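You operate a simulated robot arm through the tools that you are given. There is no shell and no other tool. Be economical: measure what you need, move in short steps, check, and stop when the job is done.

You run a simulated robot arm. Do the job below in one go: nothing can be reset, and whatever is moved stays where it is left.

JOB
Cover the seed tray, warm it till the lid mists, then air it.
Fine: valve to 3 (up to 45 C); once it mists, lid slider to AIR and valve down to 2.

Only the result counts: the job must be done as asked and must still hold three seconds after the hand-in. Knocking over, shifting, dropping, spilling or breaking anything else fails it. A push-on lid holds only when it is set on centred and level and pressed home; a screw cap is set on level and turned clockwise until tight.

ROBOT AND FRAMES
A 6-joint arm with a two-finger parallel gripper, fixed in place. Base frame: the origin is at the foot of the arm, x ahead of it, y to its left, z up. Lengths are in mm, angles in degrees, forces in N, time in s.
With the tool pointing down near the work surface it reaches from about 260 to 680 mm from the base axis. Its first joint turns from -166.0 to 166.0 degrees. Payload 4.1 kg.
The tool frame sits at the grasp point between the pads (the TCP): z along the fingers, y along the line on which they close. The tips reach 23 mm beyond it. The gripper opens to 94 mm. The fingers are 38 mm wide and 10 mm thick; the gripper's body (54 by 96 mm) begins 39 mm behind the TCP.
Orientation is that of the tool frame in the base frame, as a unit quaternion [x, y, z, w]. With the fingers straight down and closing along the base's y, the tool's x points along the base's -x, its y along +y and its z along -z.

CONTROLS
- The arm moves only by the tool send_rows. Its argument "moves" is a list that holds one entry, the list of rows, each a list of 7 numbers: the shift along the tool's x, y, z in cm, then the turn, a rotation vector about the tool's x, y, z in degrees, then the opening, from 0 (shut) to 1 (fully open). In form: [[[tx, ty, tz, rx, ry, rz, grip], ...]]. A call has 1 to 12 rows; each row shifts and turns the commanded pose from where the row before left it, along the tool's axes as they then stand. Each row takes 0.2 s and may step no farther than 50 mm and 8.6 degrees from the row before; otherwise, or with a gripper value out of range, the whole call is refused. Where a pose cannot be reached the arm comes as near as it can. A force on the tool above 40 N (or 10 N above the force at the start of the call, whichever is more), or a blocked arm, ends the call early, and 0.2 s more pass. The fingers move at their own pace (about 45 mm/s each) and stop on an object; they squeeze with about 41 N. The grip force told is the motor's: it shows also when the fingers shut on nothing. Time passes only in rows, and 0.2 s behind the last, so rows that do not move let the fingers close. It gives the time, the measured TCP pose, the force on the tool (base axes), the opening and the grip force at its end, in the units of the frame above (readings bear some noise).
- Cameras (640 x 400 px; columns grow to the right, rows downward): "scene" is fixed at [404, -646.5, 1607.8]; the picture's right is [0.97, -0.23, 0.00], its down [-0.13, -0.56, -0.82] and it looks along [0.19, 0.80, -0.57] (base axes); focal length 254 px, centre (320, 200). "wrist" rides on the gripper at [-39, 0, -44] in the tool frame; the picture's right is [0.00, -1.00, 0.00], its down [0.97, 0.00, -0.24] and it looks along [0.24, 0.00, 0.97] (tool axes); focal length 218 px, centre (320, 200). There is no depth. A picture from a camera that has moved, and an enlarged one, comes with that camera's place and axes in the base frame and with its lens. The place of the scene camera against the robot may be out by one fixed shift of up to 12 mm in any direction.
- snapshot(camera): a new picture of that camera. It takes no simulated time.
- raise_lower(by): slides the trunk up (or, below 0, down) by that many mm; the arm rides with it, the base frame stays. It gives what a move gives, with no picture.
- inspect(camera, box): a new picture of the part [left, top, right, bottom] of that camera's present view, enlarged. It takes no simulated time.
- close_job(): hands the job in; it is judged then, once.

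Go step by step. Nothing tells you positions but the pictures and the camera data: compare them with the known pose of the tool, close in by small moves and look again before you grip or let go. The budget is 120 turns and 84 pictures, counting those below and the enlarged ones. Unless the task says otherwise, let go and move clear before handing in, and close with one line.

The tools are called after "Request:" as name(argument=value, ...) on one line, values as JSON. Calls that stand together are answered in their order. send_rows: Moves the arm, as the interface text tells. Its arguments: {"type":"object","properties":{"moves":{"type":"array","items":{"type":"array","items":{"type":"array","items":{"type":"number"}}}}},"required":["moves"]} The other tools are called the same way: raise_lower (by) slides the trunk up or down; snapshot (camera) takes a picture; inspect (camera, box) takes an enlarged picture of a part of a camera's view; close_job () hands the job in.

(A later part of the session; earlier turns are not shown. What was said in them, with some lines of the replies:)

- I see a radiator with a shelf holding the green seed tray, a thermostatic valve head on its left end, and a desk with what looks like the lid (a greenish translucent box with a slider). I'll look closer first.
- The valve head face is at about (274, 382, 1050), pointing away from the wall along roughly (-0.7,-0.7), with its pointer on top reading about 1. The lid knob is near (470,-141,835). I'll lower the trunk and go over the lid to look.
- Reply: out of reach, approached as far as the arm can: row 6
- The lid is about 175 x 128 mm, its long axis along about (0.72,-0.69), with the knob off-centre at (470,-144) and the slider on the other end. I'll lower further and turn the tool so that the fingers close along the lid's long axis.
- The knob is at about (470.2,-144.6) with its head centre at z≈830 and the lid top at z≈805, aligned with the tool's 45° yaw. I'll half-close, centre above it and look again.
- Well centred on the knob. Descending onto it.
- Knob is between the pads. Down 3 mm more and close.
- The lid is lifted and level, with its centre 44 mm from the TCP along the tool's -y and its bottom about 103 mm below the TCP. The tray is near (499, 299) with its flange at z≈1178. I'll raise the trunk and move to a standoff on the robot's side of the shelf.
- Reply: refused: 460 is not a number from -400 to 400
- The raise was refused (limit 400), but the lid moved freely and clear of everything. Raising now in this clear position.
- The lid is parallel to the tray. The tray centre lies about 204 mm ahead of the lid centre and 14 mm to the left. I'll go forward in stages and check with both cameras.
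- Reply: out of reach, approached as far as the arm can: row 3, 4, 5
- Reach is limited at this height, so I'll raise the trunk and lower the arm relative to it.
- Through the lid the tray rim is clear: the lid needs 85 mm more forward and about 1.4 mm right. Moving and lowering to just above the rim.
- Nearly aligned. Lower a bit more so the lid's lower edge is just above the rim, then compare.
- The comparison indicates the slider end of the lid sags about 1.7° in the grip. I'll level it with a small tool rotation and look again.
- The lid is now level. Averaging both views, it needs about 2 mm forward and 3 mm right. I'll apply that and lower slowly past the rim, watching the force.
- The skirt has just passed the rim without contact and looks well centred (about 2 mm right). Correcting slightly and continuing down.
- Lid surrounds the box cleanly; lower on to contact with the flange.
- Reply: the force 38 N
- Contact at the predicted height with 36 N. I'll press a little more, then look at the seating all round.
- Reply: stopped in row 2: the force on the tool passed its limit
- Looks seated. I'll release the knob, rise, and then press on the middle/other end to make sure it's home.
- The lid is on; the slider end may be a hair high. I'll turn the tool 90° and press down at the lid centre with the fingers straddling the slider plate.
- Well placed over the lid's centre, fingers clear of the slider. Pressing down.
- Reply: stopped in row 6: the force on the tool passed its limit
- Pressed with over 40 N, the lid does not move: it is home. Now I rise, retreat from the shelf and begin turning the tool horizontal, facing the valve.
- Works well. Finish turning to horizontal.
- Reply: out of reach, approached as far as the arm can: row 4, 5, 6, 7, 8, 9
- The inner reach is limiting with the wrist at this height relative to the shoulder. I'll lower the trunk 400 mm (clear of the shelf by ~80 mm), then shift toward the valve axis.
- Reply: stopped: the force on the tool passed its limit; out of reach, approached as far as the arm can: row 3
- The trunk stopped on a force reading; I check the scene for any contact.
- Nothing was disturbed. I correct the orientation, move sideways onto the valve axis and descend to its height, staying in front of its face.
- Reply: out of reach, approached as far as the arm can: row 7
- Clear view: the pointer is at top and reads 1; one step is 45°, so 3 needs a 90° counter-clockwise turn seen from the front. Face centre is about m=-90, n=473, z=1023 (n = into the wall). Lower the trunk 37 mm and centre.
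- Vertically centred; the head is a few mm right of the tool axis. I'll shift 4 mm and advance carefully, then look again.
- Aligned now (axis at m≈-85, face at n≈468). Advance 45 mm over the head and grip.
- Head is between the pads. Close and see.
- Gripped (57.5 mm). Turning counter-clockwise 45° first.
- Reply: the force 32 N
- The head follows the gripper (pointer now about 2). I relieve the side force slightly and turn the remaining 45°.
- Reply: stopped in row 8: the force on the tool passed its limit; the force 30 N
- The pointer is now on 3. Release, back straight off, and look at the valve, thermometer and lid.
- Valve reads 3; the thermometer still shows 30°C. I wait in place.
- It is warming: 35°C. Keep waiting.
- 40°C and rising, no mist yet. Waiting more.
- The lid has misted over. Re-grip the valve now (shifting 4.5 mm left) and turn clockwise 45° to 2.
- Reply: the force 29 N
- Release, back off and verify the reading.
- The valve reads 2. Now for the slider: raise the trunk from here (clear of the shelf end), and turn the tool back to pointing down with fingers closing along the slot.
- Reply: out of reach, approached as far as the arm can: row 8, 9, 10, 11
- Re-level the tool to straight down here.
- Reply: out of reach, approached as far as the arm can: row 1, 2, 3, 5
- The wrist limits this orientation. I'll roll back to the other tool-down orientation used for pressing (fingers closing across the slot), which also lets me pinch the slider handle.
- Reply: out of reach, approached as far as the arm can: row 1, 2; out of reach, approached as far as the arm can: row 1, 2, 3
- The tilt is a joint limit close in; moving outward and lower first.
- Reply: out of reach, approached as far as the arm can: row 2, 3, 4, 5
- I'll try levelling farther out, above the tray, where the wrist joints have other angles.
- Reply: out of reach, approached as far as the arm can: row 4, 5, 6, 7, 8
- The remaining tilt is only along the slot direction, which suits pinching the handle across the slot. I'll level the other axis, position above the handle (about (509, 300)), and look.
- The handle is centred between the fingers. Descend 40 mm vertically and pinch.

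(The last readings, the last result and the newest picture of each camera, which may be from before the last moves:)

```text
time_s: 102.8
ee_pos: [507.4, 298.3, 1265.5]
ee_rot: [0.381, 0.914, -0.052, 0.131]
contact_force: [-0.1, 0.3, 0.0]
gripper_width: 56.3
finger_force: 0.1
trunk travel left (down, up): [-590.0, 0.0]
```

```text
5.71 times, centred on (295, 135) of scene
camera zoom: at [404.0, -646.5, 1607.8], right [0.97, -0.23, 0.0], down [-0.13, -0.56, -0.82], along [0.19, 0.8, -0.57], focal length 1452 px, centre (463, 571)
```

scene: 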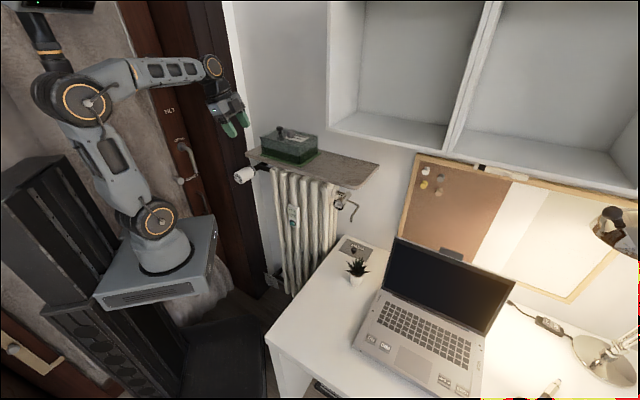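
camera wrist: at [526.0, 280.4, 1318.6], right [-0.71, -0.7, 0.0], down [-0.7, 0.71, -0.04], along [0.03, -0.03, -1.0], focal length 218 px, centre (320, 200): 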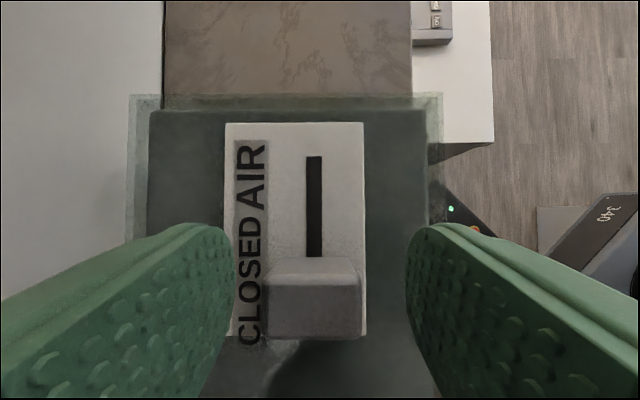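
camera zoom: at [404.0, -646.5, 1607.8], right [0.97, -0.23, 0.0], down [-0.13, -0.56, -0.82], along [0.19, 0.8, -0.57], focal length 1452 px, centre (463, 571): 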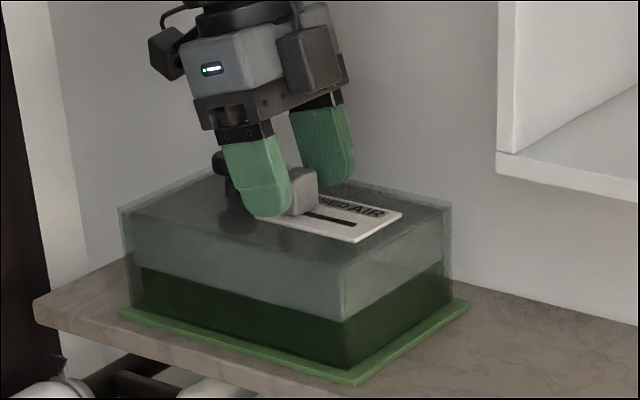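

Re-centre 1.5 mm and close on the handle, then drag towards AIR in small steps.

Request:
send_rows(moves=[[[0, 0.15, 0, 0, 0, 0, 0.5], [0, 0, 0, 0, 0, 0, 0.3], [0, 0, 0, 0, 0, 0, 0], [0, 0, 0, 0, 0, 0, 0], [0, 0, 0, 0, 0, 0, 0]]])

Request:
send_rows(moves=[[[-0.48, 0, 0.14, 0, 0, 0, 0], [-0.48, 0, 0.14, 0, 0, 0, 0], [-0.48, 0, 0.14, 0, 0, 0, 0], [-0.48, 0, 0.14, 0, 0, 0, 0], [0, 0, 0, 0, 0, 0, 0]]])

Request:
snapshot(camera="wrist")

```text
time_s: 104.0
ee_pos: [508.8, 299.3, 1265.3]
ee_rot: [0.382, 0.913, -0.052, 0.131]
contact_force: [0.1, 0.2, 1.2]
gripper_width: 27.2
finger_force: 41.1
trunk travel left (down, up): [-590.0, 0.0]
```

```text
time_s: 105.2
ee_pos: [524.7, 286.1, 1265.5]
ee_rot: [0.381, 0.914, -0.053, 0.132]
contact_force: [-0.9, 0.0, 1.2]
gripper_width: 27.1
finger_force: 40.9
trunk travel left (down, up): [-590.0, 0.0]
```

```text
11 pictures are left
camera wrist: at [541.7, 267.8, 1318.7], right [-0.71, -0.7, 0.0], down [-0.7, 0.71, -0.04], along [0.03, -0.03, -1.0], focal length 218 px, centre (320, 200)
```

wrist: 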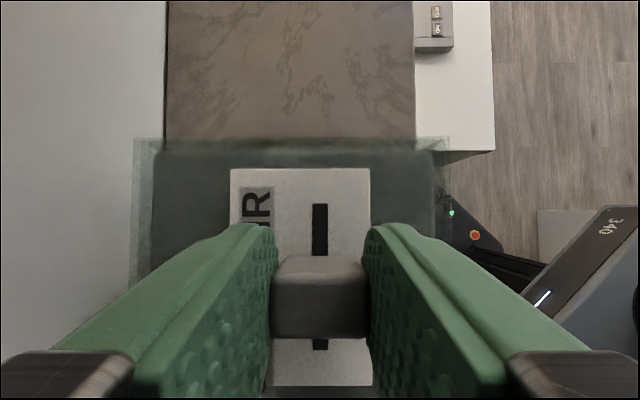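

The slider moves freely and the lid stays. Continue until it stops.

Request:
send_rows(moves=[[[-0.38, 0, 0.11, 0, 0, 0, 0], [-0.38, 0, 0.11, 0, 0, 0, 0], [-0.29, 0, 0.08, 0, 0, 0, 0], [-0.2, 0, 0.06, 0, 0, 0, 0], [0, 0, 0, 0, 0, 0, 0]]])

Request:
snapshot(camera="wrist")

```text
time_s: 106.4
ee_pos: [531.5, 275.5, 1265.8]
ee_rot: [0.382, 0.913, -0.052, 0.133]
contact_force: [0.7, 0.9, 3.4]
gripper_width: 26.9
finger_force: 40.9
trunk travel left (down, up): [-590.0, 0.0]
```

```text
10 pictures are left
camera wrist: at [550.4, 257.8, 1318.6], right [-0.71, -0.7, -0.01], down [-0.7, 0.71, -0.04], along [0.03, -0.03, -1.0], focal length 218 px, centre (320, 200)
```

wrist: 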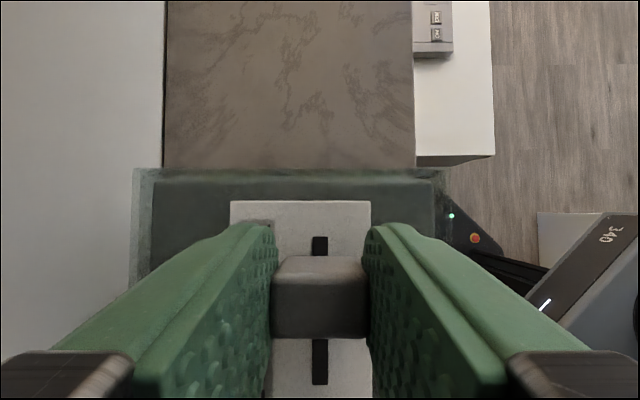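

Still about 8 mm of slot left; continue in small steps.

Request:
send_rows(moves=[[[-0.29, 0, 0.08, 0, 0, 0, 0], [-0.2, 0, 0.06, 0, 0, 0, 0], [-0.2, 0, 0.06, 0, 0, 0, 0], [-0.15, 0, 0.04, 0, 0, 0, 0], [0, 0, 0, 0, 0, 0, 0]]])

Request:
snapshot(camera="wrist")

```text
time_s: 107.6
ee_pos: [538.9, 270.0, 1265.1]
ee_rot: [0.381, 0.914, -0.053, 0.132]
contact_force: [-0.2, -0.8, 0.1]
gripper_width: 26.9
finger_force: 41.0
trunk travel left (down, up): [-590.0, 0.0]
```

```text
9 pictures are left
camera wrist: at [556.4, 251.8, 1318.7], right [-0.71, -0.7, 0.0], down [-0.7, 0.71, -0.04], along [0.03, -0.03, -1.0], focal length 218 px, centre (320, 200)
```

wrist: 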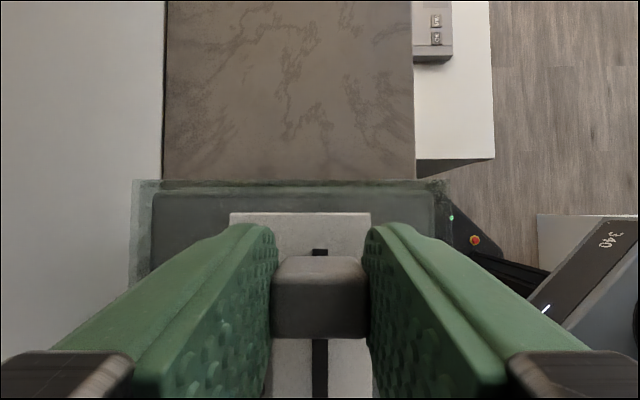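

The last few mm may have dragged the lid slightly. I release now and inspect the seating.

Request:
send_rows(moves=[[[0, 0, 0, 0, 0, 0, 0.6], [0, 0, 0, 0, 0, 0, 0.6], [0, 0, 0, 0, 0, 0, 0.6], [-0.56, 0, -1.92, 0, 0, 0, 0.6], [-0.84, 0, -2.88, 0, 0, 0, 0.6], [-1.12, 0, -3.84, 0, 0, 0, 0.6], [0, 0, 0, 0, 0, 0, 0.6]]])

Request:
inspect(camera="scene", box=[260, 110, 340, 170])

Request:
snapshot(camera="wrist")

```text
time_s: 109.2
ee_pos: [536.2, 269.3, 1356.4]
ee_rot: [0.382, 0.914, -0.052, 0.13]
contact_force: [0.2, 0.0, 0.3]
gripper_width: 56.4
finger_force: 0.0
trunk travel left (down, up): [-590.0, 0.0]
```

```text
6.67 times, centred on (300, 140) of scene
camera zoom: at [404.0, -646.5, 1607.8], right [0.97, -0.23, 0.0], down [-0.13, -0.56, -0.82], along [0.19, 0.8, -0.57], focal length 1694 px, centre (453, 600)
```

zoom: 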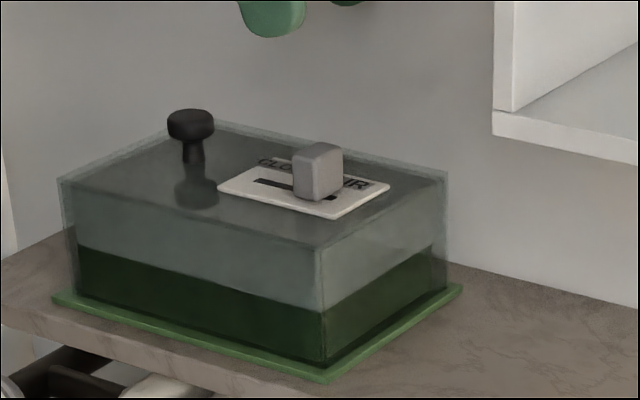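

```text
7 pictures are left
camera wrist: at [554.9, 251.2, 1408.4], right [-0.71, -0.7, 0.0], down [-0.7, 0.71, -0.04], along [0.03, -0.02, -1.0], focal length 218 px, centre (320, 200)
```

wrist: 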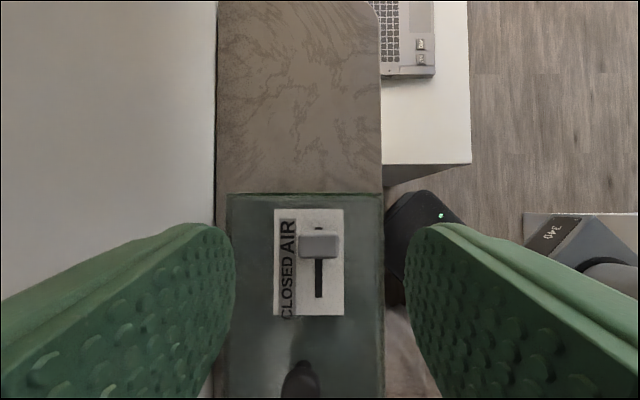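

The slider is at AIR, but the end-stop dragged the lid about 4 mm along the slot; the tray did not move. I'll pinch the knob, nudge the lid back 4 mm, and press it again.

Request:
send_rows(moves=[[[2.67, 0.36, 0.41, 0, 0, 0, 0.6], [2.67, 0.36, 0.41, 0, 0, 0, 0.6], [2.67, 0.36, 0.41, 0, 0, 0, 0.6], [2.67, 0.36, 0.41, 0, 0, 0, 0.6], [0, 0, 0, 0, 0, 0, 0.6]]])

Request:
snapshot(camera="wrist")

```text
time_s: 110.4
ee_pos: [477.6, 349.6, 1311.4]
ee_rot: [0.381, 0.914, -0.052, 0.13]
contact_force: [0.2, -0.7, -0.4]
gripper_width: 56.5
finger_force: 0.1
trunk travel left (down, up): [-590.0, 0.0]
```

```text
6 pictures are left
camera wrist: at [496.7, 330.4, 1364.6], right [-0.71, -0.7, -0.01], down [-0.7, 0.71, -0.04], along [0.03, -0.02, -1.0], focal length 218 px, centre (320, 200)
```

wrist: 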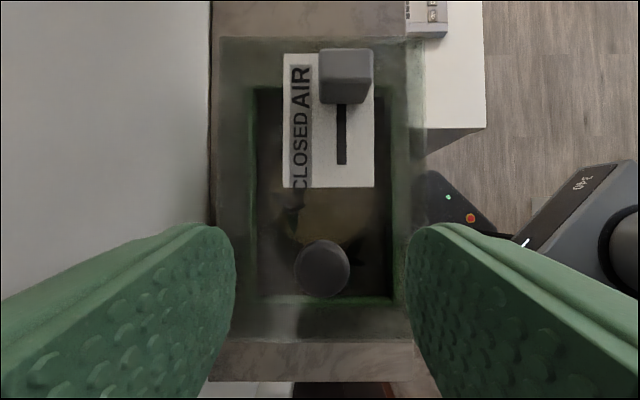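

The mist has cleared inside, so the offset is measurable: the lid is about 3.4 mm too far toward the slider end. Descend on the knob, grip, and nudge it back.

Request:
send_rows(moves=[[[0.6, -0.1, 1.6, 0, 0, 0, 0.6], [0.5, 0, 1.6, 0, 0, 0, 0.6], [0.4, 0, 1.2, 0, 0, 0, 0.6], [0.15, 0, 0.4, 0, 0, 0, 0.6], [0, 0, 0, 0, 0, 0, 0.3], [0, 0, 0, 0, 0, 0, 0], [0, 0, 0, 0, 0, 0, 0], [0, 0, 0, 0, 0, 0, 0]]])

```text
time_s: 112.2
ee_pos: [477.7, 351.5, 1260.2]
ee_rot: [0.382, 0.914, -0.052, 0.13]
contact_force: [-0.6, -0.2, 0.4]
gripper_width: 26.5
finger_force: 41.3
trunk travel left (down, up): [-590.0, 0.0]
```

Request:
send_rows(moves=[[[0.17, 0, -0.05, 0, 0, 0, 0], [0.17, 0, -0.05, 0, 0, 0, 0], [0, 0, 0, 0, 0, 0, 0], [0.03, 0, 0.1, 0, 0, 0, 0], [0.03, 0, 0.1, 0, 0, 0, 0], [0, 0, 0, 0, 0, 0, 0]]])

Request:
inspect(camera="scene", box=[260, 110, 340, 170])

```text
time_s: 113.6
ee_pos: [474.2, 353.1, 1260.5]
ee_rot: [0.382, 0.913, -0.049, 0.132]
contact_force: [3.8, 1.2, 16.0]
gripper_width: 26.5
finger_force: 41.2
trunk travel left (down, up): [-590.0, 0.0]
```

```text
6.67 times, centred on (300, 140) of scene
camera zoom: at [404.0, -646.5, 1607.8], right [0.97, -0.23, 0.0], down [-0.13, -0.56, -0.82], along [0.19, 0.8, -0.57], focal length 1694 px, centre (453, 600)
```

zoom: 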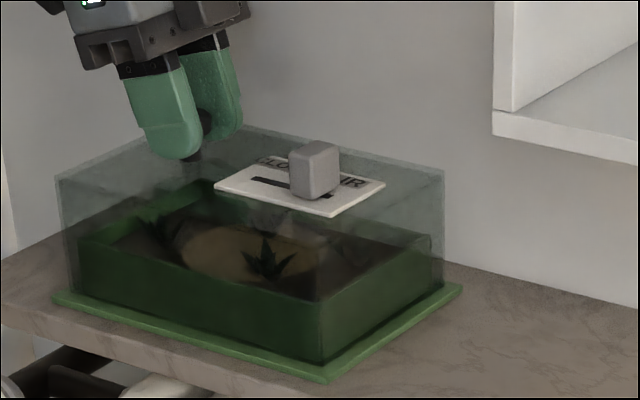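

The lid is re-centred. Press on the knob, release, then press at the lid's middle with closed fingers.

Request:
send_rows(moves=[[[0.06, 0, 0.2, 0, 0, 0, 0], [0.06, 0, 0.2, 0, 0, 0, 0], [0, 0, 0, 0, 0, 0, 0]]])

Request:
send_rows(moves=[[[0, 0, 0, 0, 0, 0, 0.6], [0, 0, 0, 0, 0, 0, 0.6], [0, 0, 0, 0, 0, 0, 0.6], [-0.84, 0, -2.88, 0, 0, 0, 0.6], [-0.84, 0, -2.88, 0, 0, 0, 0.5], [-2.2, 0, 0.62, 0, 0, 0, 0], [-2.2, 0, 0.62, 0, 0, 0, 0], [0, -0.9, 0, 0, 0, 0, 0], [0, 0, 0, 0, 0, 0, 0]]])

```text
time_s: 114.4
ee_pos: [474.9, 354.2, 1257.6]
ee_rot: [0.383, 0.913, -0.048, 0.131]
contact_force: [9.9, 5.4, 37.4]
gripper_width: 26.6
finger_force: 41.4
trunk travel left (down, up): [-590.0, 0.0]
```

```text
time_s: 116.4
ee_pos: [502.3, 314.9, 1313.4]
ee_rot: [0.382, 0.914, -0.051, 0.13]
contact_force: [-0.3, 1.1, 0.2]
gripper_width: 0.0
finger_force: 41.1
trunk travel left (down, up): [-590.0, 0.0]
```

Request:
send_rows(moves=[[[0.5, 0, 1.7, 0, 0, 0, 0], [0.5, 0, 1.7, 0, 0, 0, 0], [0.2, 0, 0.7, 0, 0, 0, 0], [0.1, 0, 0.3, 0, 0, 0, 0], [0.09, 0, 0.3, 0, 0, 0, 0], [0.09, 0, 0.3, 0, 0, 0, 0], [0.09, 0, 0.3, 0, 0, 0, 0], [0, 0, 0, 0, 0, 0, 0]]])

```text
time_s: 118.2
ee_pos: [501.0, 315.3, 1257.9]
ee_rot: [0.382, 0.913, -0.053, 0.131]
contact_force: [-0.1, 1.0, 1.5]
gripper_width: 0.2
finger_force: 40.7
trunk travel left (down, up): [-590.0, 0.0]
```

Request:
send_rows(moves=[[[0.06, 0, 0.2, 0, 0, 0, 0], [0.06, 0, 0.2, 0, 0, 0, 0], [0.06, 0, 0.2, 0, 0, 0, 0], [0.03, 0, 0.1, 0, 0, 0, 0], [0.03, 0, 0.1, 0, 0, 0, 0], [0, 0, 0, 0, 0, 0, 0]]])

Request:
send_rows(moves=[[[-0.56, 0, -1.92, 0, 0, 0, 0], [-0.84, 0, -2.88, 0, 0, 0, 0], [-1.12, 0, -3.84, 0, 0, 0, 0], [0, -4, 0, 0, 0, 0, 0], [0, -4, 0, 0, 0, 0, 0], [0, -4, 0, 0, 0, 0, 0], [0, -4, 0, 0, 0, 0, 0], [0, 0, 0, 0, 0, 0, 0]]])

Request:
inspect(camera="scene", box=[230, 110, 340, 230])

```text
time_s: 119.1
ee_pos: [500.6, 315.2, 1258.9]
ee_rot: [0.383, 0.913, -0.045, 0.136]
contact_force: [-0.5, 0.0, 9.7]
gripper_width: 0.0
finger_force: 41.1
trunk travel left (down, up): [-590.0, 0.0]
stopped in row 4: the force on the tool passed its limit (the readings are from after the stop); the commanded pose is now the measured one
```

```text
time_s: 120.9
ee_pos: [388.4, 201.4, 1342.8]
ee_rot: [0.382, 0.913, -0.046, 0.135]
contact_force: [-0.1, 0.2, -0.9]
gripper_width: 0.1
finger_force: 41.0
trunk travel left (down, up): [-590.0, 0.0]
```

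```text
3.33 times, centred on (285, 170) of scene
camera zoom: at [404.0, -646.5, 1607.8], right [0.97, -0.23, 0.0], down [-0.13, -0.56, -0.82], along [0.19, 0.8, -0.57], focal length 847 px, centre (437, 300)
```

zoom: 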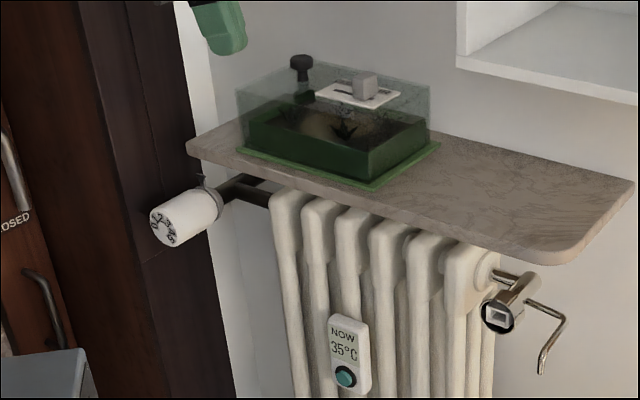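

Pressed over 40 N and moved clear; temperature is falling, valve at 2. Final close check of the lid and slider.

Request:
inspect(camera="scene", box=[260, 110, 340, 170])

Request:
inspect(camera="scene", box=[232, 160, 264, 190])

```text
6.67 times, centred on (300, 140) of scene
camera zoom: at [404.0, -646.5, 1607.8], right [0.97, -0.23, 0.0], down [-0.13, -0.56, -0.82], along [0.19, 0.8, -0.57], focal length 1694 px, centre (453, 600)
```

zoom: 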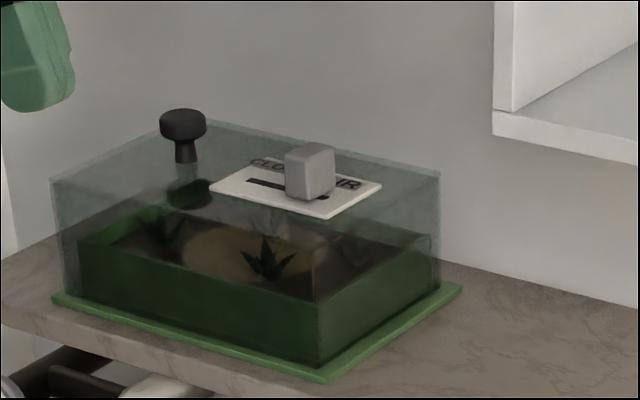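

```text
13.33 times, centred on (248, 175) of scene
camera zoom: at [404.0, -646.5, 1607.8], right [0.97, -0.23, 0.0], down [-0.13, -0.56, -0.82], along [0.19, 0.8, -0.57], focal length 3388 px, centre (1280, 533)
```

zoom: 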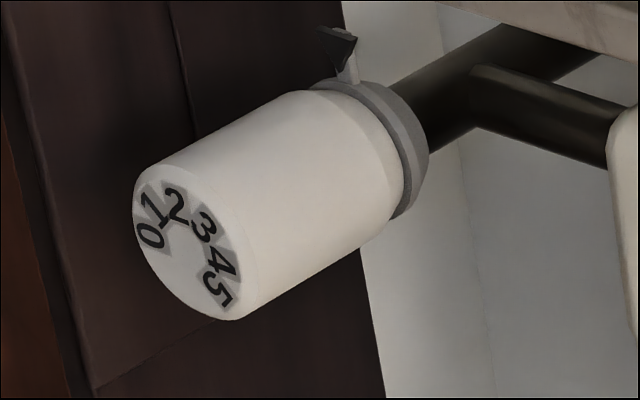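

The lid is back on its original seat, centred and level. The slider is at AIR, the valve reads 2 and the arm is clear, so I'm handing in.

Request:
close_job()

```text
The job is handed in.
```

The seed tray is covered and was warmed at valve 3 until the lid misted (last reading 40 °C). The slider is now on AIR, the mist has cleared and the valve is down to 2.
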